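You operate a simulated robot arm through the tools that you are given. There is no shell and no other tool. Be economical: measure what you need, move in short steps, check, and stop when the job is done.

You run a simulated two-armed robot. Do the job below in one go: nothing can be reset, and whatever is moved stays where it is left.

Task
Take the rag from the top of the ledger table and hang it over the wooden bar on the bulb rack.
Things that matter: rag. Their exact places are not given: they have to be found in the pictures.

The check looks at the end state, three seconds after you hand in, the way a careful person would. Anything else that was tipped, shoved, dropped, spilled or broken makes it a failure.

Robot
Two 7-joint arms with two-finger parallel grippers on one trunk, on a base that drives. Base frame: it is fixed to the floor where the robot stands at the start and does not move with it; the origin is under the middle of the robot, x ahead of it, y to its left, z up; the surface under the hand at the start is at about z = 0.72. Units: m, rad, N and s.
The left shoulder is at the start at [0.05, 0.158, 0.983], the right one opposite. With the tool pointing down near the work surface each hand reaches from about 0.24 to 0.66 m from the robot's upright axis, wherever it stands, measured 20 degrees to its own side. Payload 3.91 kg a hand.
The TCP of each hand is the grasp point between the finger pads, 0.03 m short of the fingertips. In the tool frame z runs along the fingers and y along their closing line. Largest opening 0.11 m; finger width 0.02, thickness 0.01; the body of the gripper, 0.048 by 0.112 m, starts 0.055 m behind the TCP.
Orientation is that of the tool frame in the base frame, as a unit quaternion [x, y, z, w]. With the fingers straight down and closing along the base's y, the tool's x points along the base's -x, its y along +y and its z along -z.

Tools
- The arms move only by the tool move_arm. It takes "left_targets", "right_targets" or both (then of equal length, played together; a hand with none holds still); each is a list of rows, each a list of 7 numbers: the shift along the tool's x, y, z in m, then the turn, a rotation vector about the tool's x, y, z in rad, then the closure, from 0 (fully open) to 1 (shut). In form: [[x, y, z, wx, wy, wz, gripper], ...]. A call has 1 to 20 rows; each row is the pose to reach, as a shift and turn from the pose commanded when the call began, along the tool's axes at that moment. A row lasts 0.2 s, in which the tool goes at most 0.05 m and 0.15 rad; a call with a longer step from one row to the next is refused whole, and so is a gripper value outside its range. A pose out of reach is approached as far as the arm can. The call stops where the force on the tool passes 40 N (or 10 N more than at its start, if that is more) or the arm is blocked; 0.2 s more then pass. Each finger travels about 0.153 m/s and halts on what it meets, pressing with about 36 N; the grip force reading is that of the motor and also rises with nothing between the fingers. The clock runs only during rows and for 0.2 s after the last one: add rows that repeat a pose to give the fingers time. The reply holds the time, the measured pose of the TCP, the force on the tool along the base axes, the opening and the grip force, in the units named above and with some noise, with the torque about the TCP (base axes, N m) and any sound that the robot's microphone picked up.
- Cameras (640 x 400 px; columns grow to the right, rows downward): "scene" is now at [0.128, 0.0192, 1.1374]; the picture's right is [0.16, -0.99, 0.00], its down [-0.50, -0.08, -0.86] and it looks along [0.85, 0.14, -0.50] (base axes); focal length 256 px, centre (320, 200). "left" rides on the left gripper at [0.072, -0.017, -0.103] in its tool frame; the picture's right is [0.23, 0.97, 0.00], its down [-0.76, 0.18, -0.62] and it looks along [-0.61, 0.14, 0.78] (tool axes); focal length 222 px, centre (320, 200). "right" rides on the right gripper at [0.072, 0.017, -0.103] in its tool frame; the picture's right is [-0.23, 0.97, 0.00], its down [-0.76, -0.18, -0.62] and it looks along [-0.61, -0.14, 0.78] (tool axes); focal length 222 px, centre (320, 200).
- camera(camera): a new picture of that camera. It takes no simulated time.
- slide_trunk(by): slides the trunk up (or, below 0, down) by that many m; the arms and the scene camera ride with it, the base frame stays. It gives what a move gives, with no picture.
- roll_base(legs): drives the robot by 1 to 6 legs, each [ahead, turn to the left] in m and rad, along the robot's own axes; the way and the turn of a leg run together, so that a leg with both is an arc; at most 1.5 m and 3.142 rad a leg. The arms and the cameras ride along, it lands a little off, and it stops where it bumps. It gives what a move gives.
- turn_head(pan, tilt): turns the head with the scene camera to pan (to the left, within 1.396 rad either way) and tilt (down, from -0.506 to 1.204), counted from straight ahead of the robot. It gives what a move gives.
- probe_pixels(camera, pixels): for up to 12 pixels [column, row] of the newest picture of that camera ("zoom" is the newest enlarged one), the place [x, y, z] in the base frame of the surface seen there, good to about 0.002 m, but the place of the scene camera against the robot may be out by one fixed shift of up to 0.012 m in any direction. It takes no simulated time.
- zoom(camera, box): a new picture of the part [left, top, right, bottom] of that camera's present view, enlarged. It takes no simulated time.
- finish_job(): hands the job in; it is judged then, once.

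Keep the steps short. Do not move on a guess: measure, check each grasp and each placing, and mend mistakes. In all there are 80 turns and 78 pictures (those below and enlarged ones count). Leave the grippers open and the arms clear of the work at the hand-in unless told otherwise, and finish with a single line.

The tools are called after "Emit:" by a JSON object that holds its "op" and its "data". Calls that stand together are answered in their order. move_arm: Moves the arms, as the interface text tells. Its arguments: {"type":"object","properties":{"left_targets":{"type":"array","items":{"type":"array","items":{"type":"number"}}},"right_targets":{"type":"array","items":{"type":"array","items":{"type":"number"}}}},"required":[]} The other tools are called the same way: slide_trunk (by) slides the trunk up or down; roll_base (legs) drives the base; turn_head (pan, tilt) turns the head that bears the scene camera; camera (camera) takes a picture; probe_pixels (camera, pixels) gives the place of the surface under pixels of a picture; zoom (camera, box) takes an enlarged picture of a part of a camera's view; finish_job () hands the job in.

At the start:

```text
t: 0.0
left_position: [0.4995, 0.2362, 0.9079]
left_tcp_rot: [0.0, 1.0, 0.0, 0.0]
left_ft_force: [-0.5, -1.4, -0.4]
left_torque: [0.01, -0.01, -0.01]
left_grip_width: 0.1101
left_grip_force: 0.1
right_position: [0.442, -0.1525, 0.9132]
right_tcp_rot: [0.0, 1.0, -0.001, 0.0]
right_ft_force: [-0.6, -0.1, 0.5]
right_torque: [-0.01, -0.02, -0.05]
right_grip_width: 0.1098
right_grip_force: 0.1
trunk travel left (down, up): [-0.225, 0.257]
robot x, y, heading: [-0.0002, -0.0009, -0.004]
head pan, tilt: [0.162, 0.525]
```

scene: 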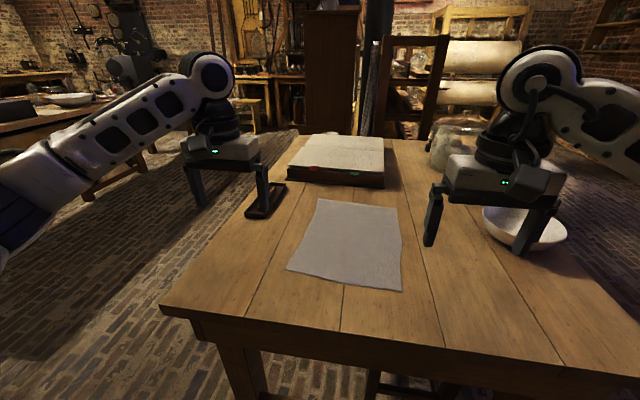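
right: 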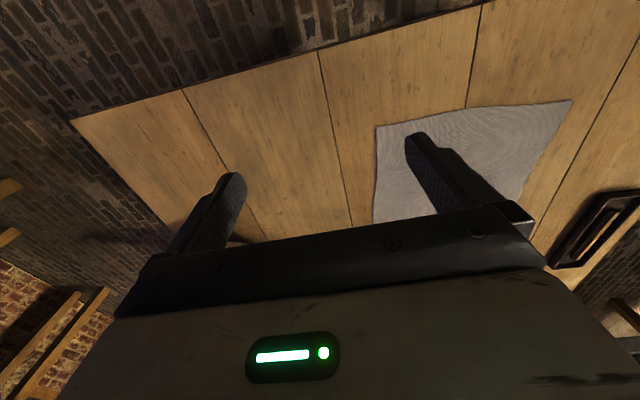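
left: 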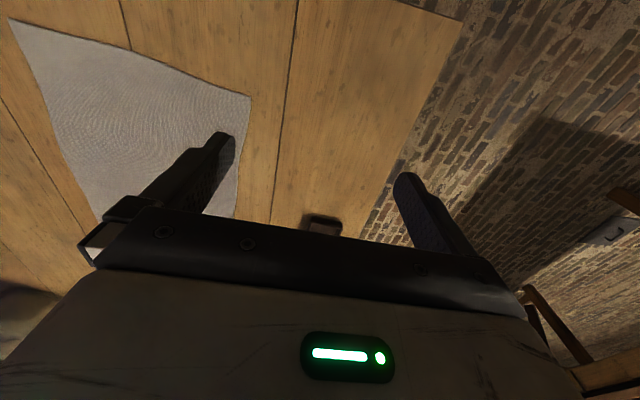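

I see the grey rag flat on the table at about (345,245) in the scene picture. I'll measure its corners and the table edges, then look round for the bulb rack.

Emit:
{"op": "probe_pixels", "data": {"camera": "scene", "pixels": [[318, 200], [397, 208], [401, 290], [289, 268], [345, 245], [163, 308], [270, 200], [385, 180], [300, 178], [430, 330], [400, 245], [302, 235]]}}

Emit:
{"op": "turn_head", "data": {"pan": 1.2, "tilt": 0.3}}

Emit:
{"op": "camera", "data": {"camera": "scene"}}

Emit:
{"op": "turn_head", "data": {"pan": -1.0, "tilt": 0.3}}

Emit:
{"op": "camera", "data": {"camera": "scene"}}

```text
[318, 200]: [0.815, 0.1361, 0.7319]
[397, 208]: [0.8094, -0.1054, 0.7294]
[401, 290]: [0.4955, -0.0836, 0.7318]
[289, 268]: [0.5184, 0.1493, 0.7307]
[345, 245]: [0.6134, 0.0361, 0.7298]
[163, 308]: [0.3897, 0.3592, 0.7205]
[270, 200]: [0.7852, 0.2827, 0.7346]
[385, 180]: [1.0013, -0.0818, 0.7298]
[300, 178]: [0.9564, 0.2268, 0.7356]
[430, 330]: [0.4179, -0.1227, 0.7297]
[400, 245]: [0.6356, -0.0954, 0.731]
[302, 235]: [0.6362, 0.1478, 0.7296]
```

```text
t: 1.3
left_position: [0.4981, 0.2359, 0.9065]
left_tcp_rot: [0.001, 1.0, 0.0, 0.0]
left_ft_force: [0.0, 0.6, 0.6]
left_torque: [0.02, -0.02, -0.01]
left_grip_width: 0.11
left_grip_force: 0.0
right_position: [0.4421, -0.1548, 0.9124]
right_tcp_rot: [-0.001, 1.0, 0.0, 0.0]
right_ft_force: [-1.1, -0.3, 0.5]
right_torque: [0.01, -0.05, -0.02]
right_grip_width: 0.11
right_grip_force: 0.1
trunk travel left (down, up): [-0.225, 0.257]
robot x, y, heading: [0.0003, 0.0001, -0.002]
head pan, tilt: [1.201, 0.3]
```

```text
74 pictures are left
```

scene: 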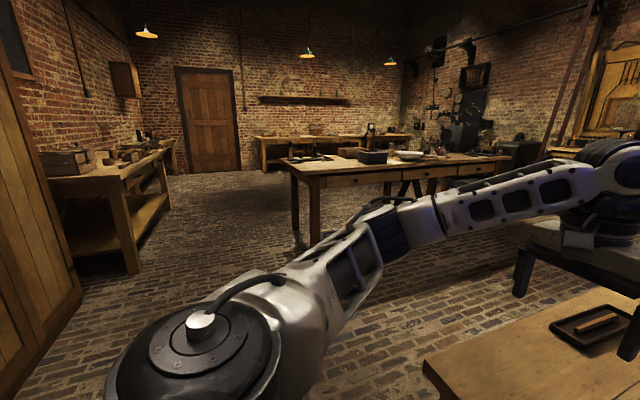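

```text
t: 3.4
left_position: [0.4988, 0.2357, 0.9067]
left_tcp_rot: [0.0, 1.0, 0.0, 0.0]
left_ft_force: [-0.3, 0.2, 0.4]
left_torque: [-0.03, -0.01, 0.0]
left_grip_width: 0.1099
left_grip_force: 0.0
right_position: [0.4416, -0.1545, 0.9131]
right_tcp_rot: [0.0, 1.0, 0.0, -0.001]
right_ft_force: [-0.2, -0.1, -0.7]
right_torque: [-0.01, -0.02, 0.0]
right_grip_width: 0.11
right_grip_force: 0.1
trunk travel left (down, up): [-0.225, 0.257]
robot x, y, heading: [-0.0, -0.0034, -0.004]
head pan, tilt: [-1.0, 0.3]
```

```text
73 pictures are left
```

scene: 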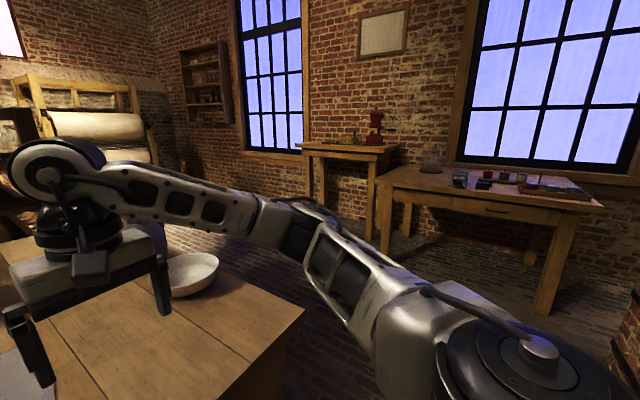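

No rack to the sides. There is a wooden frame behind the table at (410,80) in the first picture; I look straight ahead and enlarge.

Emit:
{"op": "turn_head", "data": {"pan": 0.0, "tilt": 0.2}}

Emit:
{"op": "camera", "data": {"camera": "scene"}}

Emit:
{"op": "zoom", "data": {"camera": "scene", "box": [220, 60, 540, 260]}}

```text
t: 4.6
left_position: [0.4992, 0.2362, 0.9079]
left_tcp_rot: [0.0, 1.0, 0.0, 0.0]
left_ft_force: [0.0, 0.6, -0.1]
left_torque: [0.05, -0.02, 0.01]
left_grip_width: 0.1099
left_grip_force: 0.0
right_position: [0.4415, -0.1547, 0.9122]
right_tcp_rot: [0.0, 1.0, 0.0, 0.0]
right_ft_force: [-0.2, -0.1, -0.2]
right_torque: [-0.01, 0.0, 0.0]
right_grip_width: 0.1099
right_grip_force: 0.1
trunk travel left (down, up): [-0.225, 0.257]
robot x, y, heading: [-0.0002, -0.0005, 0.0]
head pan, tilt: [0.0, 0.201]
```

```text
72 pictures are left
```

scene: 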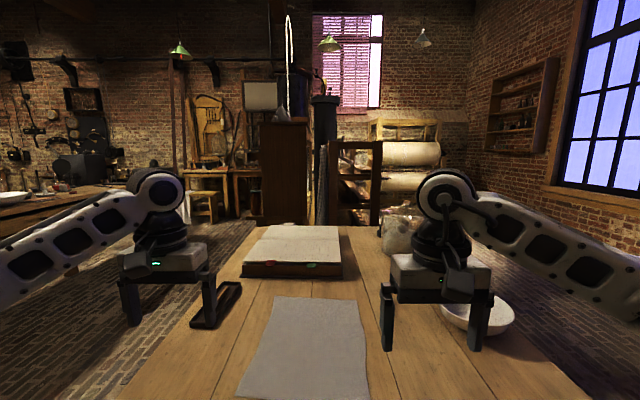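

```text
2.00 times, centred on (380, 160) of scene
```

zoom: 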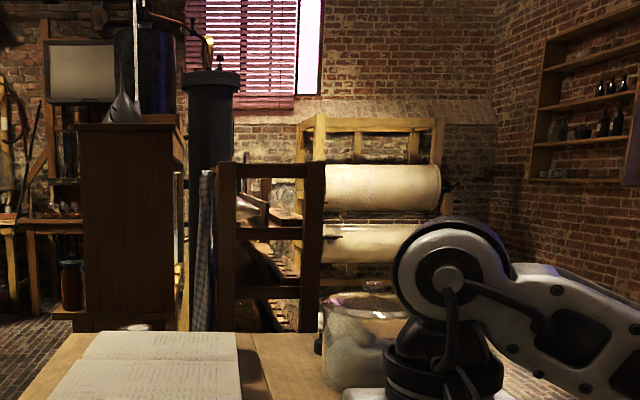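

A dark frame rack at about zoom (270,240) with something cloth-like beside it. I probe places around there.

Emit:
{"op": "probe_pixels", "data": {"camera": "zoom", "pixels": [[228, 170], [315, 170], [228, 300], [310, 300], [205, 180], [200, 300], [270, 170], [270, 232], [270, 292], [250, 210], [340, 340], [130, 200]]}}

Emit:
{"op": "zoom", "data": {"camera": "scene", "box": [290, 120, 418, 200]}}

Emit:
{"op": "zoom", "data": {"camera": "scene", "box": [0, 80, 260, 242]}}

```text
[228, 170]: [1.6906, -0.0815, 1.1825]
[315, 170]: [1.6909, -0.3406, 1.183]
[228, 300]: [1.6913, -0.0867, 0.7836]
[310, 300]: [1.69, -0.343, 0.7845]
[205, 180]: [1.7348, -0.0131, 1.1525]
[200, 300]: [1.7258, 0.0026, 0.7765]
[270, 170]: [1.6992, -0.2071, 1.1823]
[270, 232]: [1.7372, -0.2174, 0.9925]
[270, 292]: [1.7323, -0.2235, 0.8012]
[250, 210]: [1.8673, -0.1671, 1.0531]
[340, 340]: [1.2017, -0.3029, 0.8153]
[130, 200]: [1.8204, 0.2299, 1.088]
```

```text
5.00 times, centred on (354, 160) of scene
```

zoom: 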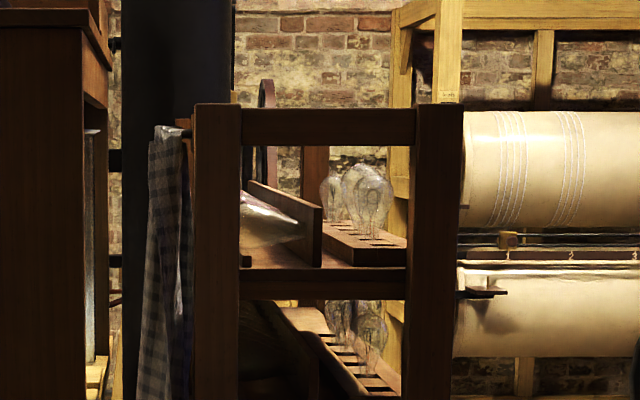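

```text
2.46 times, centred on (130, 161) of scene
```

zoom: 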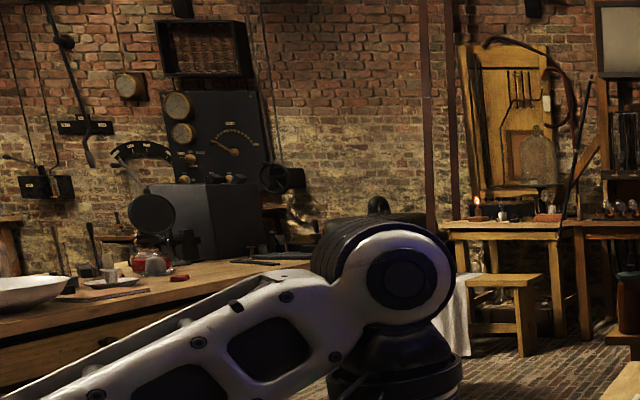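

The dark frame (x≈1.69, y −0.08…−0.34) holds bulbs, so it is the rack. I raise the trunk for a better look at it.

Emit:
{"op": "slide_trunk", "data": {"by": 0.25}}

Emit:
{"op": "turn_head", "data": {"pan": -0.12, "tilt": 0.3}}

Emit:
{"op": "zoom", "data": {"camera": "scene", "box": [240, 80, 400, 180]}}

Emit:
{"op": "camera", "data": {"camera": "scene"}}

```text
t: 7.2
left_position: [0.4988, 0.2369, 1.1573]
left_tcp_rot: [-0.001, 1.0, 0.001, 0.0]
left_ft_force: [0.0, 0.3, -0.2]
left_torque: [0.02, -0.01, -0.02]
left_grip_width: 0.11
left_grip_force: 0.1
right_position: [0.4422, -0.1556, 1.1612]
right_tcp_rot: [0.0, 1.0, 0.0, 0.0]
right_ft_force: [-0.5, 0.4, -0.6]
right_torque: [0.03, -0.02, 0.0]
right_grip_width: 0.1099
right_grip_force: 0.1
trunk travel left (down, up): [-0.475, 0.007]
robot x, y, heading: [-0.0029, -0.0012, -0.005]
head pan, tilt: [0.0, 0.201]
```

```text
t: 7.9
left_position: [0.4988, 0.2352, 1.1569]
left_tcp_rot: [-0.001, 1.0, 0.0, 0.0]
left_ft_force: [-0.2, -0.7, -0.6]
left_torque: [-0.01, 0.0, 0.02]
left_grip_width: 0.1101
left_grip_force: 0.1
right_position: [0.4424, -0.1545, 1.1633]
right_tcp_rot: [0.0, 1.0, 0.0, 0.001]
right_ft_force: [-1.0, -0.6, -0.4]
right_torque: [0.01, 0.01, 0.02]
right_grip_width: 0.1097
right_grip_force: 0.0
trunk travel left (down, up): [-0.475, 0.007]
robot x, y, heading: [-0.0028, -0.0001, -0.003]
head pan, tilt: [-0.12, 0.3]
```

```text
4.00 times, centred on (320, 130) of scene
```

zoom: 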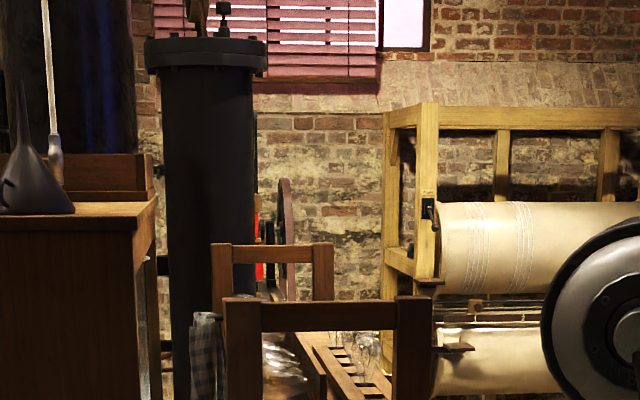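

```text
67 pictures are left
```

scene: 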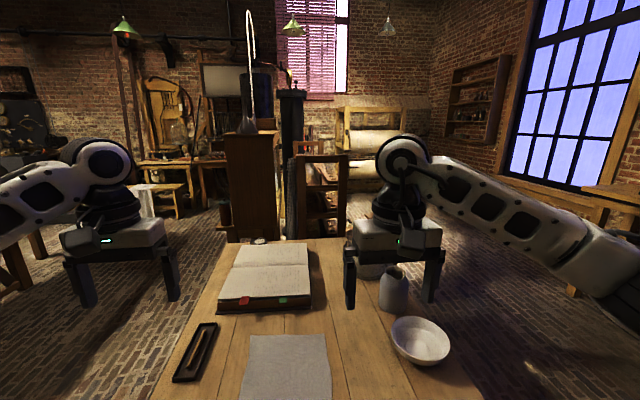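

Emit:
{"op": "probe_pixels", "data": {"camera": "zoom", "pixels": [[200, 318], [210, 316], [218, 250], [325, 250], [270, 250], [152, 205], [140, 230], [135, 350], [240, 300], [415, 300], [455, 348], [205, 110]]}}

Emit:
{"op": "zoom", "data": {"camera": "scene", "box": [272, 140, 352, 190]}}

Emit:
{"op": "probe_pixels", "data": {"camera": "scene", "pixels": [[440, 330], [470, 380], [345, 240], [240, 260], [320, 245], [235, 300], [420, 340], [395, 270], [175, 380], [215, 325]]}}

```text
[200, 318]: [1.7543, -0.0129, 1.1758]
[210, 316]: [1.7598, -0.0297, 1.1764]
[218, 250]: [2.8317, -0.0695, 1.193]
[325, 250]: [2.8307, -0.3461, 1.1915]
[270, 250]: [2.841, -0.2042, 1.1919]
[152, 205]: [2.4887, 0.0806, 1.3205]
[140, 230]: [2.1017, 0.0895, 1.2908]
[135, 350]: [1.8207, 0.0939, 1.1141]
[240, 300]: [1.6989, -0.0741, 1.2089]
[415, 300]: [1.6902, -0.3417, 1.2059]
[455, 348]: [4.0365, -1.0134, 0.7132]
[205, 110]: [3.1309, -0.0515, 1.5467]
```

```text
8.00 times, centred on (312, 165) of scene
```

zoom: 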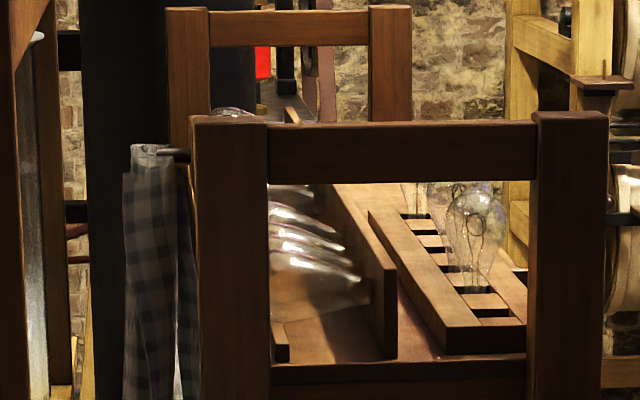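

```text
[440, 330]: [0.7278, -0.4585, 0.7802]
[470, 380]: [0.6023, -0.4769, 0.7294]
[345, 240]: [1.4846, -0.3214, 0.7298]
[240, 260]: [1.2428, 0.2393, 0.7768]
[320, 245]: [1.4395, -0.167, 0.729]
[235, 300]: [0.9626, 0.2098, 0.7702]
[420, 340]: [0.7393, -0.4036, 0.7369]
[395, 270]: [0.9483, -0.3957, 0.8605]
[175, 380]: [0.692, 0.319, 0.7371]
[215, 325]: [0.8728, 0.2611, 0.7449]
```

The rack runs x 1.69–2.84 with bulbs on shelves. I'll take the rag first: near edge at x≈0.50–0.52, y −0.08…0.15. I lower the trunk back and turn both wrists 90° so that the fingers close along x, cameras outward.

Emit:
{"op": "slide_trunk", "data": {"by": -0.25}}

Emit:
{"op": "turn_head", "data": {"pan": 0.05, "tilt": 0.75}}

Emit:
{"op": "move_arm", "data": {"left_targets": [[0, 0, 0, 0, 0, 0.14, 0], [0, 0, 0, 0, 0, 0.28, 0], [0, 0, 0, 0, 0, 0.42, 0], [0, 0, 0, 0, 0, 0.56, 0], [0, 0, 0, 0, 0, 0.7, 0], [0, 0, 0, 0, 0, 0.84, 0], [0, 0, 0, 0, 0, 0.98, 0], [0, 0, 0, 0, 0, 1.12, 0.1], [0, 0, 0, 0, 0, 1.26, 0.2], [0, 0, 0, 0, 0, 1.4, 0.3], [0, 0, 0, 0, 0, 1.5, 0.4], [0, 0, 0, 0, 0, 1.571, 0.45]], "right_targets": [[0, 0, 0, 0, 0, -0.14, 0], [0, 0, 0, 0, 0, -0.28, 0], [0, 0, 0, 0, 0, -0.42, 0], [0, 0, 0, 0, 0, -0.56, 0], [0, 0, 0, 0, 0, -0.7, 0], [0, 0, 0, 0, 0, -0.84, 0], [0, 0, 0, 0, 0, -0.98, 0], [0, 0, 0, 0, 0, -1.12, 0.1], [0, 0, 0, 0, 0, -1.26, 0.2], [0, 0, 0, 0, 0, -1.4, 0.3], [0, 0, 0, 0, 0, -1.5, 0.4], [0, 0, 0, 0, 0, -1.571, 0.45]]}}

Emit:
{"op": "camera", "data": {"camera": "scene"}}

```text
t: 10.5
left_position: [0.4982, 0.2367, 0.9081]
left_tcp_rot: [0.0, 1.0, 0.0, -0.001]
left_ft_force: [0.1, 0.1, 0.1]
left_torque: [0.02, -0.01, 0.01]
left_grip_width: 0.11
left_grip_force: 0.2
right_position: [0.4434, -0.1535, 0.9122]
right_tcp_rot: [0.0, 1.0, 0.001, 0.0]
right_ft_force: [0.0, -0.3, -0.7]
right_torque: [0.02, -0.01, -0.01]
right_grip_width: 0.11
right_grip_force: 0.0
trunk travel left (down, up): [-0.225, 0.257]
robot x, y, heading: [-0.0006, 0.0042, -0.0]
head pan, tilt: [-0.12, 0.3]
```

```text
t: 11.4
left_position: [0.5003, 0.2373, 0.9073]
left_tcp_rot: [0.0, 1.0, 0.0, 0.0]
left_ft_force: [-0.1, 0.1, -0.2]
left_torque: [0.04, 0.01, 0.01]
left_grip_width: 0.1102
left_grip_force: 0.0
right_position: [0.4432, -0.1528, 0.9122]
right_tcp_rot: [0.0, 1.0, 0.0, 0.0]
right_ft_force: [-1.3, 0.4, 0.3]
right_torque: [-0.04, 0.02, -0.02]
right_grip_width: 0.11
right_grip_force: 0.0
trunk travel left (down, up): [-0.225, 0.257]
robot x, y, heading: [-0.0014, 0.0012, -0.002]
head pan, tilt: [0.051, 0.75]
```

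```text
t: 14.0
left_position: [0.5001, 0.2366, 0.9073]
left_tcp_rot: [0.708, 0.706, -0.001, 0.0]
left_ft_force: [0.0, 0.2, 1.0]
left_torque: [-0.01, 0.0, 0.0]
left_grip_width: 0.0606
left_grip_force: 0.1
right_position: [0.3127, -0.0895, 0.9102]
right_tcp_rot: [-0.697, 0.717, -0.001, 0.001]
right_ft_force: [0.3, 0.2, -0.9]
right_torque: [-0.02, 0.03, 0.01]
right_grip_width: 0.0605
right_grip_force: 0.1
right hand out of reach, approached as far as the arm can: row 7, 8, 9, 10, 11, 12
trunk travel left (down, up): [-0.225, 0.257]
robot x, y, heading: [0.002, 0.0008, 0.001]
head pan, tilt: [0.051, 0.75]
```

```text
65 pictures are left
```

scene: 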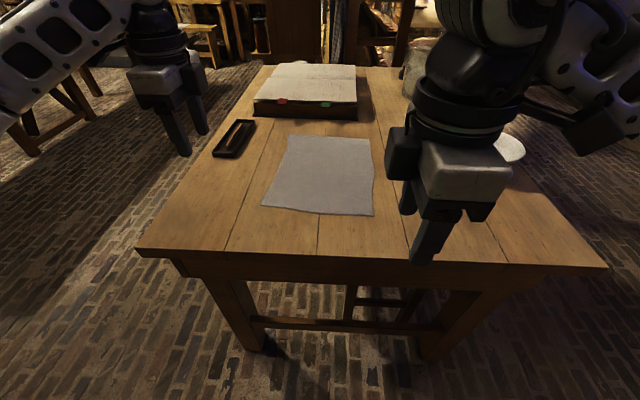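

The left hand turned well; the right was stopped at a limit and drifted to (0.313,−0.090). I test whether it reaches above its grasp place (0.53,−0.05) in this orientation.

Emit:
{"op": "move_arm", "data": {"right_targets": [[-0.025, -0.022, 0, 0, 0, 0, 0.45], [-0.05, -0.044, 0, 0, 0, 0, 0.45], [-0.075, -0.066, 0, 0, 0, 0, 0.45], [-0.103, -0.087, 0, 0, 0, 0, 0.45], [-0.103, -0.087, 0, 0, 0, 0, 0.45]]}}

```text
t: 15.2
left_position: [0.4984, 0.2371, 0.9082]
left_tcp_rot: [0.708, 0.707, 0.0, 0.0]
left_ft_force: [-0.7, -0.2, 0.2]
left_torque: [0.0, 0.0, 0.01]
left_grip_width: 0.0603
left_grip_force: 0.0
right_position: [0.3302, -0.0239, 0.9221]
right_tcp_rot: [-0.707, 0.708, -0.001, 0.0]
right_ft_force: [0.2, 0.5, 1.2]
right_torque: [0.02, 0.0, 0.0]
right_grip_width: 0.0605
right_grip_force: 0.1
right hand out of reach, approached as far as the arm can: row 1, 2, 3, 4, 5
trunk travel left (down, up): [-0.225, 0.257]
robot x, y, heading: [0.003, 0.0002, 0.0]
head pan, tilt: [0.051, 0.75]
```

That orientation doesn't reach. I undo it to the original right pose and then turn the other way a quarter turn.

Emit:
{"op": "move_arm", "data": {"right_targets": [[0.02, 0.02, 0, 0, 0, 0.14, 0.45], [0.04, 0.04, 0, 0, 0, 0.28, 0.45], [0.06, 0.06, 0, 0, 0, 0.42, 0.45], [0.08, 0.08, 0, 0, 0, 0.56, 0.45], [0.103, 0.087, 0, 0, 0, 0.7, 0.45], [0.103, 0.087, 0, 0, 0, 0.84, 0.45], [0.103, 0.087, 0, 0, 0, 0.98, 0.45], [0.103, 0.087, 0, 0, 0, 1.12, 0.45], [0.103, 0.087, 0, 0, 0, 1.26, 0.45], [0.103, 0.087, 0, 0, 0, 1.4, 0.45], [0.103, 0.087, 0, 0, 0, 1.5, 0.45], [0.103, 0.087, 0, 0, 0, 1.571, 0.45]]}}

Emit:
{"op": "move_arm", "data": {"right_targets": [[0, 0, 0, 0, 0, 0.14, 0.45], [0, 0, 0, 0, 0, 0.28, 0.45], [0, 0, 0, 0, 0, 0.42, 0.45], [0, 0, 0, 0, 0, 0.56, 0.45], [0, 0, 0, 0, 0, 0.7, 0.45], [0, 0, 0, 0, 0, 0.84, 0.45], [0, 0, 0, 0, 0, 0.98, 0.45], [0, 0, 0, 0, 0, 1.12, 0.45], [0, 0, 0, 0, 0, 1.26, 0.45], [0, 0, 0, 0, 0, 1.4, 0.45], [0, 0, 0, 0, 0, 1.5, 0.45], [0, 0, 0, 0, 0, 1.571, 0.45]]}}

```text
t: 17.8
left_position: [0.4994, 0.2364, 0.9073]
left_tcp_rot: [0.707, 0.707, 0.0, 0.0]
left_ft_force: [-0.3, 0.7, 0.6]
left_torque: [0.01, 0.0, 0.02]
left_grip_width: 0.0603
left_grip_force: 0.0
right_position: [0.2421, -0.1289, 0.9263]
right_tcp_rot: [0.001, 1.0, -0.001, -0.001]
right_ft_force: [0.9, 0.3, 0.2]
right_torque: [0.01, 0.01, -0.02]
right_grip_width: 0.0602
right_grip_force: 0.1
trunk travel left (down, up): [-0.225, 0.257]
robot x, y, heading: [-0.0057, 0.003, -0.002]
head pan, tilt: [0.051, 0.75]
```

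```text
t: 20.4
left_position: [0.499, 0.237, 0.9078]
left_tcp_rot: [0.707, 0.708, 0.0, 0.0]
left_ft_force: [-0.2, 0.0, 0.2]
left_torque: [-0.02, 0.01, -0.01]
left_grip_width: 0.0606
left_grip_force: 0.1
right_position: [0.2417, -0.1301, 0.9278]
right_tcp_rot: [0.708, 0.706, 0.0, 0.0]
right_ft_force: [-1.0, -0.3, 1.0]
right_torque: [0.01, -0.01, -0.04]
right_grip_width: 0.0606
right_grip_force: 0.1
trunk travel left (down, up): [-0.225, 0.257]
robot x, y, heading: [-0.0008, 0.0016, -0.002]
head pan, tilt: [0.051, 0.75]
```

Now the right hand holds the same orientation as the left (tool x → +y, tool y → +x). I move both above their grasp places: right (0.53,−0.055), left (0.547,0.115), z≈0.85.

Emit:
{"op": "move_arm", "data": {"right_targets": [[0.011, 0.041, 0, 0, 0, 0, 0.45], [0.022, 0.082, 0, 0, 0, 0, 0.45], [0.033, 0.123, 0, 0, 0, 0, 0.45], [0.044, 0.164, 0, 0, 0, 0, 0.45], [0.055, 0.205, 0.02, 0, 0, 0, 0.45], [0.065, 0.246, 0.05, 0, 0, 0, 0.45], [0.075, 0.288, 0.075, 0, 0, 0, 0.45], [0.075, 0.288, 0.075, 0, 0, 0, 0.45]], "left_targets": [[0, 0, 0, 0, 0, 0, 0.45], [-0.02, 0.01, 0, 0, 0, 0, 0.45], [-0.04, 0.02, 0.01, 0, 0, 0, 0.45], [-0.06, 0.03, 0.02, 0, 0, 0, 0.45], [-0.08, 0.04, 0.03, 0, 0, 0, 0.45], [-0.1, 0.048, 0.04, 0, 0, 0, 0.45], [-0.122, 0.048, 0.055, 0, 0, 0, 0.45], [-0.122, 0.048, 0.055, 0, 0, 0, 0.45]]}}

Emit:
{"op": "camera", "data": {"camera": "scene"}}

Emit:
{"op": "camera", "data": {"camera": "right"}}

Emit:
{"op": "camera", "data": {"camera": "left"}}

```text
refused: row 6 steps farther than a row can; nothing moved
```

```text
64 pictures are left
```

scene: 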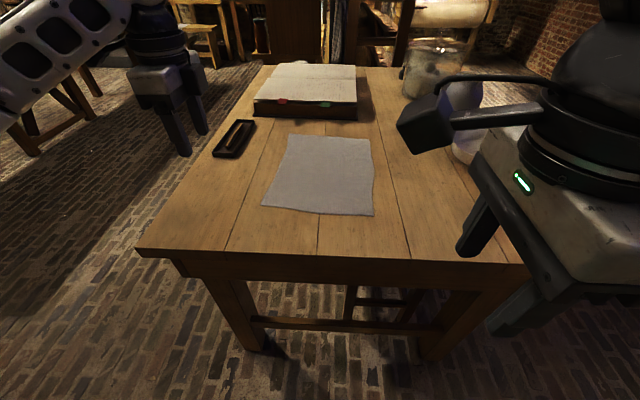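

```text
63 pictures are left
```

right: 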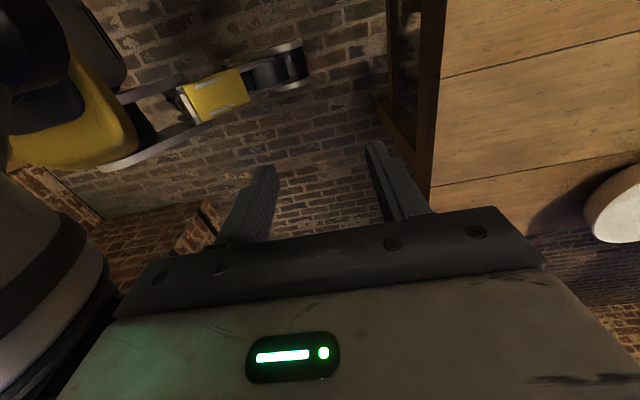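

```text
62 pictures are left
```

left: 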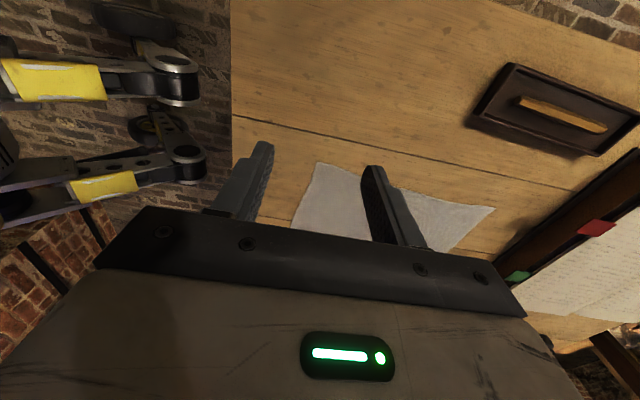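

The step was refused (one row too long). I also see that the right hand's camera box sticks out towards +y, so I widen the spacing: right y=−0.065, left y=0.13; shorter rows.

Emit:
{"op": "move_arm", "data": {"right_targets": [[0.008, 0.037, 0, 0, 0, 0, 0.45], [0.016, 0.074, 0, 0, 0, 0, 0.45], [0.024, 0.111, 0, 0, 0, 0, 0.45], [0.032, 0.148, 0, 0, 0, 0, 0.45], [0.04, 0.185, 0.01, 0, 0, 0, 0.45], [0.05, 0.22, 0.03, 0, 0, 0, 0.45], [0.06, 0.255, 0.05, 0, 0, 0, 0.45], [0.065, 0.288, 0.07, 0, 0, 0, 0.45], [0.065, 0.288, 0.07, 0, 0, 0, 0.45]], "left_targets": [[0, 0, 0, 0, 0, 0, 0.45], [-0.02, 0.01, 0, 0, 0, 0, 0.45], [-0.04, 0.02, 0.01, 0, 0, 0, 0.45], [-0.06, 0.03, 0.02, 0, 0, 0, 0.45], [-0.08, 0.04, 0.03, 0, 0, 0, 0.45], [-0.1, 0.048, 0.04, 0, 0, 0, 0.45], [-0.107, 0.048, 0.055, 0, 0, 0, 0.45], [-0.107, 0.048, 0.055, 0, 0, 0, 0.45], [-0.107, 0.048, 0.055, 0, 0, 0, 0.45]]}}

Emit:
{"op": "camera", "data": {"camera": "scene"}}

Emit:
{"op": "camera", "data": {"camera": "right"}}

Emit:
{"op": "camera", "data": {"camera": "left"}}

```text
t: 22.4
left_position: [0.5488, 0.1284, 0.8539]
left_tcp_rot: [0.707, 0.707, 0.0, 0.0]
left_ft_force: [-0.1, -0.4, 0.4]
left_torque: [-0.02, 0.01, -0.02]
left_grip_width: 0.0604
left_grip_force: 0.2
right_position: [0.5277, -0.065, 0.8573]
right_tcp_rot: [0.707, 0.707, 0.0, 0.0]
right_ft_force: [0.2, -0.1, 0.1]
right_torque: [-0.01, -0.04, 0.01]
right_grip_width: 0.0608
right_grip_force: 0.0
trunk travel left (down, up): [-0.225, 0.257]
robot x, y, heading: [0.0013, -0.0004, 0.002]
head pan, tilt: [0.051, 0.75]
```

```text
61 pictures are left
```

scene: 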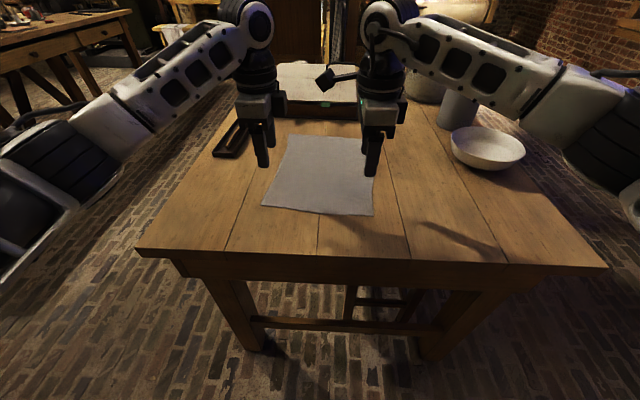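

```text
60 pictures are left
```

right: 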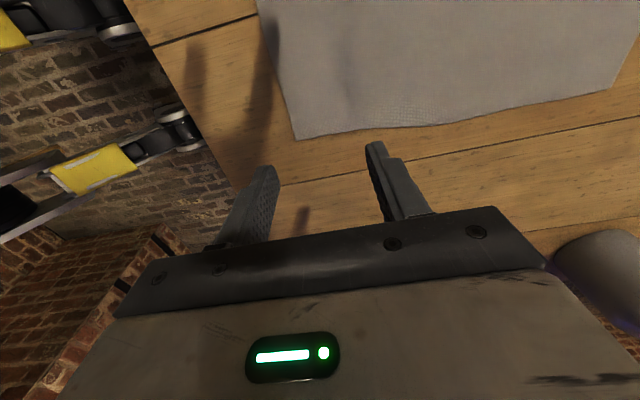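

```text
59 pictures are left
```

left: 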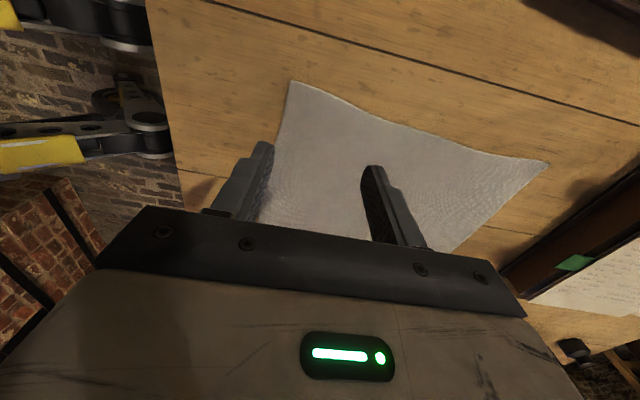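

Rag's corners show in the hand cameras: right (295,138), left (290,82). I measure them there.

Emit:
{"op": "probe_pixels", "data": {"camera": "right", "pixels": [[297, 135], [265, 30], [380, 125], [600, 88], [330, 160]]}}

Emit:
{"op": "probe_pixels", "data": {"camera": "left", "pixels": [[292, 84], [277, 140], [540, 162], [330, 170], [340, 100], [240, 100]]}}

```text
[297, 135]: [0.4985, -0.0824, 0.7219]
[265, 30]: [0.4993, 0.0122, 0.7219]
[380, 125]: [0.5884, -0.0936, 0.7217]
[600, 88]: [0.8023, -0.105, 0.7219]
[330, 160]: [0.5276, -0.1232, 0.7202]
```

```text
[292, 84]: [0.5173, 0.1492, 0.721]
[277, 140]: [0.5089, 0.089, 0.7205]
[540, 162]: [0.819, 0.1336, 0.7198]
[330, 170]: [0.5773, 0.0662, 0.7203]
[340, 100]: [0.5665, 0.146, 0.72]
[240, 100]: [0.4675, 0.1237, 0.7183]
```

Hand cameras put the rag surface at z≈0.721 (scene reads ~9 mm high). I lower both to TCP z≈0.754 (tips ~4 mm above), right shifted +0.008 in y.

Emit:
{"op": "move_arm", "data": {"right_targets": [[0.008, 0, 0.03, 0, 0, 0, 0.45], [0.008, 0, 0.06, 0, 0, 0, 0.45], [0.008, 0, 0.09, 0, 0, 0, 0.45], [0.008, 0, 0.103, 0, 0, 0, 0.45], [0.008, 0, 0.103, 0, 0, 0, 0.45]], "left_targets": [[0, 0, 0.03, 0, 0, 0, 0.45], [0, 0, 0.06, 0, 0, 0, 0.45], [0, 0, 0.09, 0, 0, 0, 0.45], [0, 0, 0.1, 0, 0, 0, 0.45], [0, 0, 0.1, 0, 0, 0, 0.45]]}}

Emit:
{"op": "move_arm", "data": {"right_targets": [[0, 0, 0.003, 0, 0, 0, 0.45], [0, 0, 0.005, 0, 0, 0, 0.45]], "left_targets": [[0, 0, 0.003, 0, 0, 0, 0.45], [0, 0, 0.005, 0, 0, 0, 0.45]]}}

```text
t: 23.6
left_position: [0.548, 0.1293, 0.7522]
left_tcp_rot: [0.707, 0.707, -0.001, -0.001]
left_ft_force: [0.4, 0.4, 1.2]
left_torque: [0.01, -0.02, 0.0]
left_grip_width: 0.0604
left_grip_force: 0.0
right_position: [0.5309, -0.0579, 0.7558]
right_tcp_rot: [0.707, 0.707, 0.0, 0.0]
right_ft_force: [-0.2, -0.1, 0.5]
right_torque: [0.01, 0.0, 0.0]
right_grip_width: 0.0604
right_grip_force: 0.1
trunk travel left (down, up): [-0.225, 0.257]
robot x, y, heading: [0.0011, -0.0006, 0.006]
head pan, tilt: [0.051, 0.75]
```

```text
t: 24.2
left_position: [0.5464, 0.1293, 0.7507]
left_tcp_rot: [0.707, 0.707, 0.001, 0.003]
left_ft_force: [1.9, 0.7, 23.4]
left_torque: [-0.02, 0.64, -0.01]
left_grip_width: 0.0598
left_grip_force: 0.0
right_position: [0.5297, -0.0579, 0.7529]
right_tcp_rot: [0.706, 0.708, 0.001, 0.002]
right_ft_force: [0.0, -1.1, 0.9]
right_torque: [-0.03, 0.02, -0.01]
right_grip_width: 0.0603
right_grip_force: 0.2
trunk travel left (down, up): [-0.225, 0.257]
robot x, y, heading: [-0.0016, 0.0016, 0.003]
head pan, tilt: [0.051, 0.75]
```

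The left presses lightly (23 N); the right is not touching yet. I lower the right in 1 mm steps.

Emit:
{"op": "move_arm", "data": {"right_targets": [[0, 0, 0.001, 0, 0, 0, 0.45], [0, 0, 0.002, 0, 0, 0, 0.45], [0, 0, 0.003, 0, 0, 0, 0.45]]}}

```text
t: 25.0
left_position: [0.5463, 0.1287, 0.7523]
left_tcp_rot: [0.707, 0.707, 0.002, 0.003]
left_ft_force: [5.3, 0.5, 24.3]
left_torque: [-0.02, 0.58, -0.02]
left_grip_width: 0.0584
left_grip_force: 0.1
right_position: [0.5294, -0.0583, 0.752]
right_tcp_rot: [0.708, 0.707, 0.004, 0.003]
right_ft_force: [2.0, -6.4, 25.8]
right_torque: [-0.21, 0.75, 0.2]
right_grip_width: 0.0591
right_grip_force: 0.1
trunk travel left (down, up): [-0.225, 0.257]
robot x, y, heading: [-0.0002, 0.0005, 0.002]
head pan, tilt: [0.051, 0.75]
```

Both press with ~25 N. I close both grippers slowly over the rag.

Emit:
{"op": "move_arm", "data": {"right_targets": [[0, 0, 0, 0, 0, 0, 0.55], [0, 0, 0, 0, 0, 0, 0.65], [0, 0, 0, 0, 0, 0, 0.75], [0, 0, 0, 0, 0, 0, 0.85], [0, 0, 0, 0, 0, 0, 0.95], [0, 0, 0, 0, 0, 0, 1], [0, 0, 0, 0, 0, 0, 1], [0, 0, 0, 0, 0, 0, 1]], "left_targets": [[0, 0, 0, 0, 0, 0, 0.55], [0, 0, 0, 0, 0, 0, 0.65], [0, 0, 0, 0, 0, 0, 0.75], [0, 0, 0, 0, 0, 0, 0.85], [0, 0, 0, 0, 0, 0, 0.95], [0, 0, 0, 0, 0, 0, 1], [0, 0, 0, 0, 0, 0, 1], [0, 0, 0, 0, 0, 0, 1]]}}

Emit:
{"op": "camera", "data": {"camera": "scene"}}

Emit:
{"op": "camera", "data": {"camera": "left"}}

```text
t: 26.8
left_position: [0.5446, 0.1303, 0.7509]
left_tcp_rot: [0.707, 0.707, 0.003, 0.002]
left_ft_force: [-2.0, 0.8, 25.3]
left_torque: [0.08, 0.07, 0.01]
left_grip_width: 0.0024
left_grip_force: 36.2
right_position: [0.5281, -0.0559, 0.752]
right_tcp_rot: [0.707, 0.707, 0.004, 0.002]
right_ft_force: [0.5, 3.0, 25.8]
right_torque: [0.04, 0.01, -0.01]
right_grip_width: 0.0024
right_grip_force: 36.4
trunk travel left (down, up): [-0.225, 0.257]
robot x, y, heading: [0.0012, -0.0006, 0.005]
head pan, tilt: [0.051, 0.75]
```

```text
58 pictures are left
```

scene: 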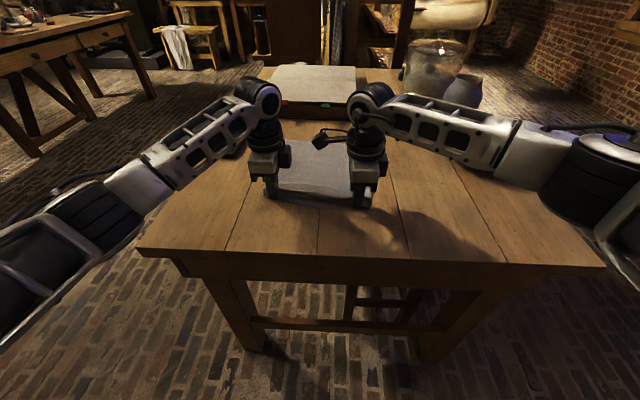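

```text
57 pictures are left
```

left: 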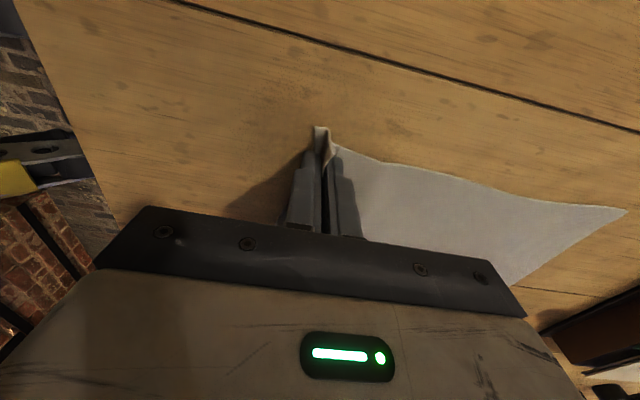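

Both hands have a fold of cloth pinched (2.4 mm opening). I lift both straight up in small steps.

Emit:
{"op": "move_arm", "data": {"right_targets": [[0, 0, -0.03, 0, 0, 0, 1], [0, 0, -0.07, 0, 0, 0, 1], [0, 0, -0.11, 0, 0, 0, 1], [0, 0, -0.15, 0, 0, 0, 1], [0, 0, -0.19, 0, 0, 0, 1], [0, 0, -0.23, 0, 0, 0, 1], [0, 0, -0.23, 0, 0, 0, 1]], "left_targets": [[0, 0, -0.03, 0, 0, 0, 1], [0, 0, -0.07, 0, 0, 0, 1], [0, 0, -0.11, 0, 0, 0, 1], [0, 0, -0.15, 0, 0, 0, 1], [0, 0, -0.19, 0, 0, 0, 1], [0, 0, -0.23, 0, 0, 0, 1], [0, 0, -0.23, 0, 0, 0, 1]]}}

Emit:
{"op": "camera", "data": {"camera": "scene"}}

```text
t: 28.4
left_position: [0.5472, 0.1301, 0.9796]
left_tcp_rot: [0.707, 0.707, 0.0, -0.001]
left_ft_force: [-1.1, -3.8, 0.2]
left_torque: [-0.08, -0.02, -0.02]
left_grip_width: 0.0026
left_grip_force: 36.4
right_position: [0.5282, -0.0585, 0.9776]
right_tcp_rot: [0.706, 0.708, 0.0, 0.0]
right_ft_force: [0.8, 4.5, -0.9]
right_torque: [0.09, 0.03, -0.03]
right_grip_width: 0.0022
right_grip_force: 35.9
trunk travel left (down, up): [-0.225, 0.257]
robot x, y, heading: [-0.0018, -0.0019, -0.001]
head pan, tilt: [0.051, 0.75]
```

```text
56 pictures are left
```

scene: 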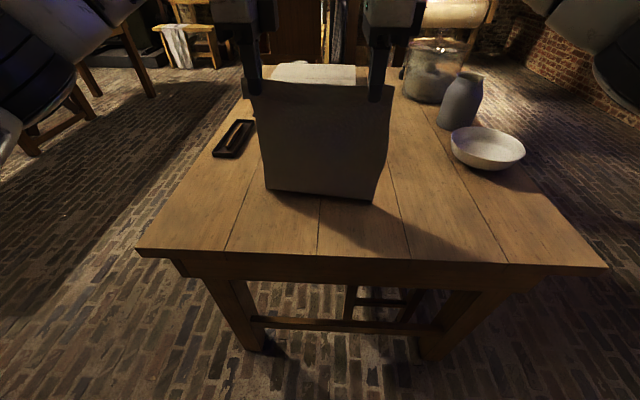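

The rag hangs spread between both hands. I raise the trunk so that it's clear of everything, then look to both sides before driving.

Emit:
{"op": "slide_trunk", "data": {"by": 0.25}}

Emit:
{"op": "turn_head", "data": {"pan": 1.39, "tilt": 0.4}}

Emit:
{"op": "camera", "data": {"camera": "scene"}}

Emit:
{"op": "turn_head", "data": {"pan": -1.39, "tilt": 0.4}}

Emit:
{"op": "camera", "data": {"camera": "scene"}}

Emit:
{"op": "probe_pixels", "data": {"camera": "scene", "pixels": [[620, 300], [560, 200], [480, 350], [320, 300], [150, 300], [100, 200], [300, 200], [400, 200], [200, 200], [250, 250]]}}

```text
t: 30.9
left_position: [0.5488, 0.1304, 1.2267]
left_tcp_rot: [0.707, 0.707, -0.001, -0.001]
left_ft_force: [0.3, -5.1, 0.0]
left_torque: [-0.13, 0.04, 0.01]
left_grip_width: 0.0024
left_grip_force: 36.4
right_position: [0.5291, -0.06, 1.2266]
right_tcp_rot: [0.707, 0.707, 0.0, 0.0]
right_ft_force: [-0.1, 5.7, 0.1]
right_torque: [0.14, 0.0, 0.0]
right_grip_width: 0.0023
right_grip_force: 36.5
trunk travel left (down, up): [-0.475, 0.007]
robot x, y, heading: [-0.0018, 0.0034, 0.002]
head pan, tilt: [0.051, 0.75]
```

```text
t: 32.4
left_position: [0.5478, 0.1304, 1.227]
left_tcp_rot: [0.707, 0.707, 0.0, 0.0]
left_ft_force: [0.0, -5.7, 0.0]
left_torque: [-0.12, 0.0, 0.02]
left_grip_width: 0.0029
left_grip_force: 36.0
right_position: [0.5288, -0.0582, 1.2281]
right_tcp_rot: [0.707, 0.708, 0.0, 0.0]
right_ft_force: [0.7, 4.8, 0.1]
right_torque: [0.09, 0.02, -0.01]
right_grip_width: 0.0021
right_grip_force: 36.1
trunk travel left (down, up): [-0.475, 0.007]
robot x, y, heading: [0.0036, -0.0013, -0.004]
head pan, tilt: [1.389, 0.4]
```

```text
55 pictures are left
```

scene: 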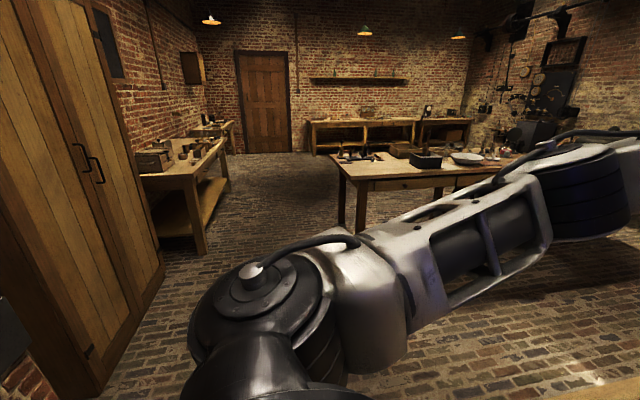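

```text
t: 34.9
left_position: [0.5471, 0.1314, 1.227]
left_tcp_rot: [0.707, 0.707, 0.0, 0.0]
left_ft_force: [0.0, -5.5, 0.0]
left_torque: [-0.11, 0.02, -0.01]
left_grip_width: 0.0026
left_grip_force: 36.3
right_position: [0.5295, -0.0588, 1.2277]
right_tcp_rot: [0.707, 0.707, 0.0, 0.001]
right_ft_force: [1.1, 4.7, -0.5]
right_torque: [0.09, -0.04, 0.03]
right_grip_width: 0.0025
right_grip_force: 36.2
trunk travel left (down, up): [-0.475, 0.007]
robot x, y, heading: [0.001, -0.0004, 0.001]
head pan, tilt: [-1.389, 0.4]
```

```text
54 pictures are left
```

scene: 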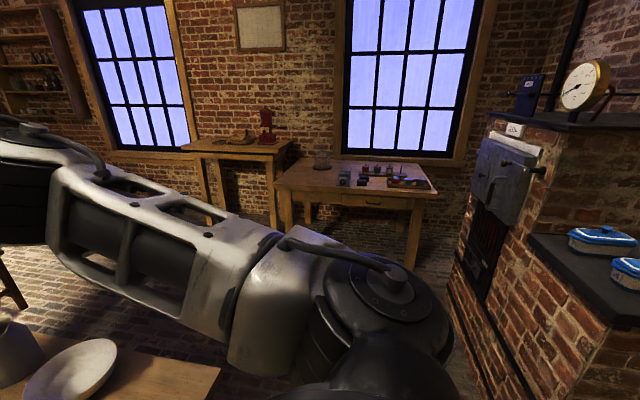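

```text
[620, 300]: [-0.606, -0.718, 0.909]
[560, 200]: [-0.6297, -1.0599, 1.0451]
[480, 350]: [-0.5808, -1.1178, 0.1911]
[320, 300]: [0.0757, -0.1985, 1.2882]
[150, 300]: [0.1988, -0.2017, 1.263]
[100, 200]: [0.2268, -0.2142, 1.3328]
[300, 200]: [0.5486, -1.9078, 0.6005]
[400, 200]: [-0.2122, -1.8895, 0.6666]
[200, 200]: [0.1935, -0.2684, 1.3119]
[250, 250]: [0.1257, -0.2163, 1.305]
```

The stove is at x<−0.58, y<−0.65 and the window desks at y<−1.65; there's a corridor right of the table (table edge y≈−0.48). I drive: turn right, ahead 0.6, then an arc left to about (0.4,−1.0) facing +x.

Emit:
{"op": "roll_base", "data": {"legs": [[0, -1.571], [0.6, 0], [0.628, 1.571]]}}

Emit:
{"op": "turn_head", "data": {"pan": 0.45, "tilt": 0.3}}

Emit:
{"op": "camera", "data": {"camera": "scene"}}

```text
t: 46.0
left_position: [0.9207, -0.8917, 1.2276]
left_tcp_rot: [0.712, 0.703, 0.0, 0.0]
left_ft_force: [0.0, -5.2, 0.3]
left_torque: [-0.14, 0.04, -0.05]
left_grip_width: 0.0025
left_grip_force: 35.9
right_position: [0.8997, -1.0802, 1.2277]
right_tcp_rot: [0.712, 0.702, -0.001, 0.0]
right_ft_force: [2.3, 5.2, -0.3]
right_torque: [0.09, 0.01, -0.09]
right_grip_width: 0.0023
right_grip_force: 35.9
trunk travel left (down, up): [-0.475, 0.007]
robot x, y, heading: [0.3741, -1.0092, -0.018]
head pan, tilt: [-1.389, 0.4]
cut short: leg 3
```

```text
t: 47.9
left_position: [0.9225, -0.89, 1.2277]
left_tcp_rot: [0.712, 0.702, 0.0, -0.001]
left_ft_force: [-0.3, -4.2, 0.5]
left_torque: [-0.09, -0.01, -0.05]
left_grip_width: 0.0024
left_grip_force: 35.9
right_position: [0.9013, -1.0807, 1.2286]
right_tcp_rot: [0.712, 0.703, 0.0, 0.0]
right_ft_force: [0.5, 4.9, -1.2]
right_torque: [0.11, -0.01, -0.05]
right_grip_width: 0.0023
right_grip_force: 36.4
trunk travel left (down, up): [-0.475, 0.007]
robot x, y, heading: [0.3723, -1.0144, -0.014]
head pan, tilt: [0.45, 0.3]
```

```text
53 pictures are left
```

scene: 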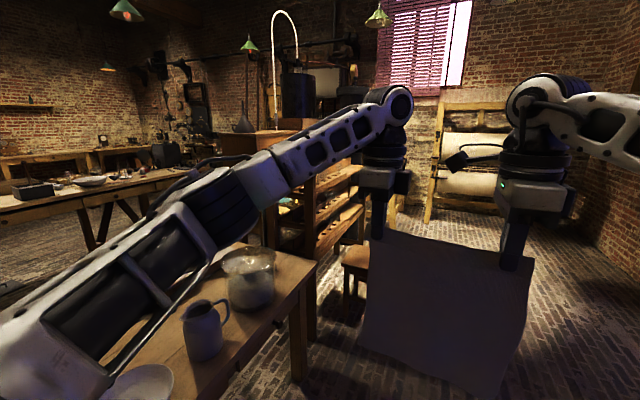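

The last leg was cut short at nearly its end. I check what was touched before going on: look left-down and right.

Emit:
{"op": "turn_head", "data": {"pan": 1.1, "tilt": 0.9}}

Emit:
{"op": "camera", "data": {"camera": "scene"}}

Emit:
{"op": "turn_head", "data": {"pan": -1.0, "tilt": 0.6}}

Emit:
{"op": "camera", "data": {"camera": "scene"}}

Emit:
{"op": "probe_pixels", "data": {"camera": "scene", "pixels": [[100, 100], [200, 120], [400, 150], [300, 100], [50, 300], [150, 250]]}}

```text
t: 48.9
left_position: [0.9212, -0.891, 1.2268]
left_tcp_rot: [0.712, 0.703, 0.0, 0.0]
left_ft_force: [-1.4, -4.1, -0.6]
left_torque: [-0.08, 0.03, -0.02]
left_grip_width: 0.0024
left_grip_force: 35.7
right_position: [0.9013, -1.0786, 1.2276]
right_tcp_rot: [0.712, 0.702, 0.0, -0.001]
right_ft_force: [1.3, 4.0, -0.3]
right_torque: [0.06, -0.05, -0.06]
right_grip_width: 0.0024
right_grip_force: 36.3
trunk travel left (down, up): [-0.475, 0.007]
robot x, y, heading: [0.3722, -1.0147, -0.011]
head pan, tilt: [1.1, 0.901]
```

```text
52 pictures are left
```

scene: 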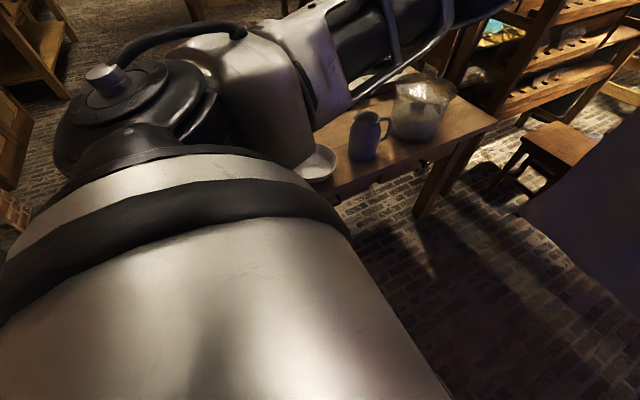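

```text
t: 50.9
left_position: [0.9208, -0.8902, 1.2286]
left_tcp_rot: [0.712, 0.703, 0.0, 0.001]
left_ft_force: [-0.9, -4.4, -0.3]
left_torque: [-0.03, 0.02, -0.02]
left_grip_width: 0.0023
left_grip_force: 35.7
right_position: [0.8995, -1.0791, 1.2276]
right_tcp_rot: [0.712, 0.703, 0.0, 0.0]
right_ft_force: [-0.5, 4.4, 0.0]
right_torque: [0.06, 0.04, -0.04]
right_grip_width: 0.002
right_grip_force: 35.9
trunk travel left (down, up): [-0.475, 0.007]
robot x, y, heading: [0.3754, -1.0138, -0.011]
head pan, tilt: [-1.0, 0.6]
```

```text
51 pictures are left
```

scene: 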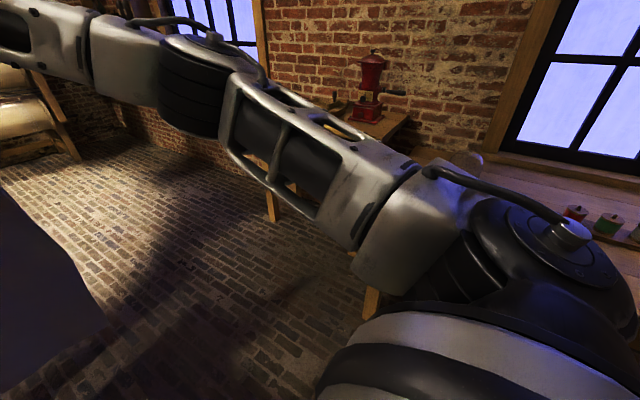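

```text
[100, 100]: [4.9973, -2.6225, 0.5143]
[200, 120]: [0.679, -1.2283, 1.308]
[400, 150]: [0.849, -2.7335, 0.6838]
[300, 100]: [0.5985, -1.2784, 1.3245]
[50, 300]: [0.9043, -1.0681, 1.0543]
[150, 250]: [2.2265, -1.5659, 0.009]
```

Nothing is tipped that I can see. I look toward the rack's right side and enlarge it.

Emit:
{"op": "turn_head", "data": {"pan": 0.5, "tilt": 0.4}}

Emit:
{"op": "zoom", "data": {"camera": "scene", "box": [220, 80, 380, 180]}}

Emit:
{"op": "probe_pixels", "data": {"camera": "zoom", "pixels": [[100, 100], [200, 200], [300, 200], [400, 200], [300, 300], [400, 300]]}}

Emit:
{"op": "zoom", "data": {"camera": "scene", "box": [220, 150, 420, 275]}}

```text
t: 52.5
left_position: [0.9222, -0.8909, 1.2282]
left_tcp_rot: [0.713, 0.702, 0.0, 0.0]
left_ft_force: [-0.3, -4.4, 0.5]
left_torque: [-0.14, 0.02, -0.04]
left_grip_width: 0.0023
left_grip_force: 35.6
right_position: [0.8995, -1.0791, 1.2273]
right_tcp_rot: [0.712, 0.702, 0.0, 0.0]
right_ft_force: [1.0, 5.2, 0.4]
right_torque: [0.12, 0.01, -0.04]
right_grip_width: 0.0021
right_grip_force: 36.2
trunk travel left (down, up): [-0.475, 0.007]
robot x, y, heading: [0.3764, -1.0141, -0.013]
head pan, tilt: [0.499, 0.4]
```

```text
4.00 times, centred on (300, 130) of scene
```

zoom: 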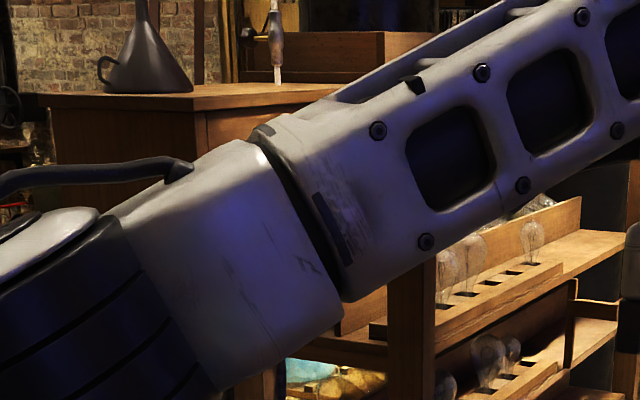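

```text
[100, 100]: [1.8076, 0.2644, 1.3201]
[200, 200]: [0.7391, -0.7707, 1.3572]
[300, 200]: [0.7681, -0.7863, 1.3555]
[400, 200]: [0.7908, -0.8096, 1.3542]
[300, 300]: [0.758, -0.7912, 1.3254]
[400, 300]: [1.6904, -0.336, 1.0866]
```

```text
3.20 times, centred on (320, 212) of scene
```

zoom: 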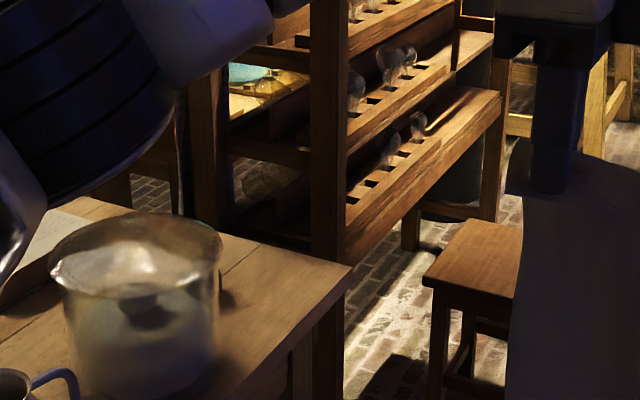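

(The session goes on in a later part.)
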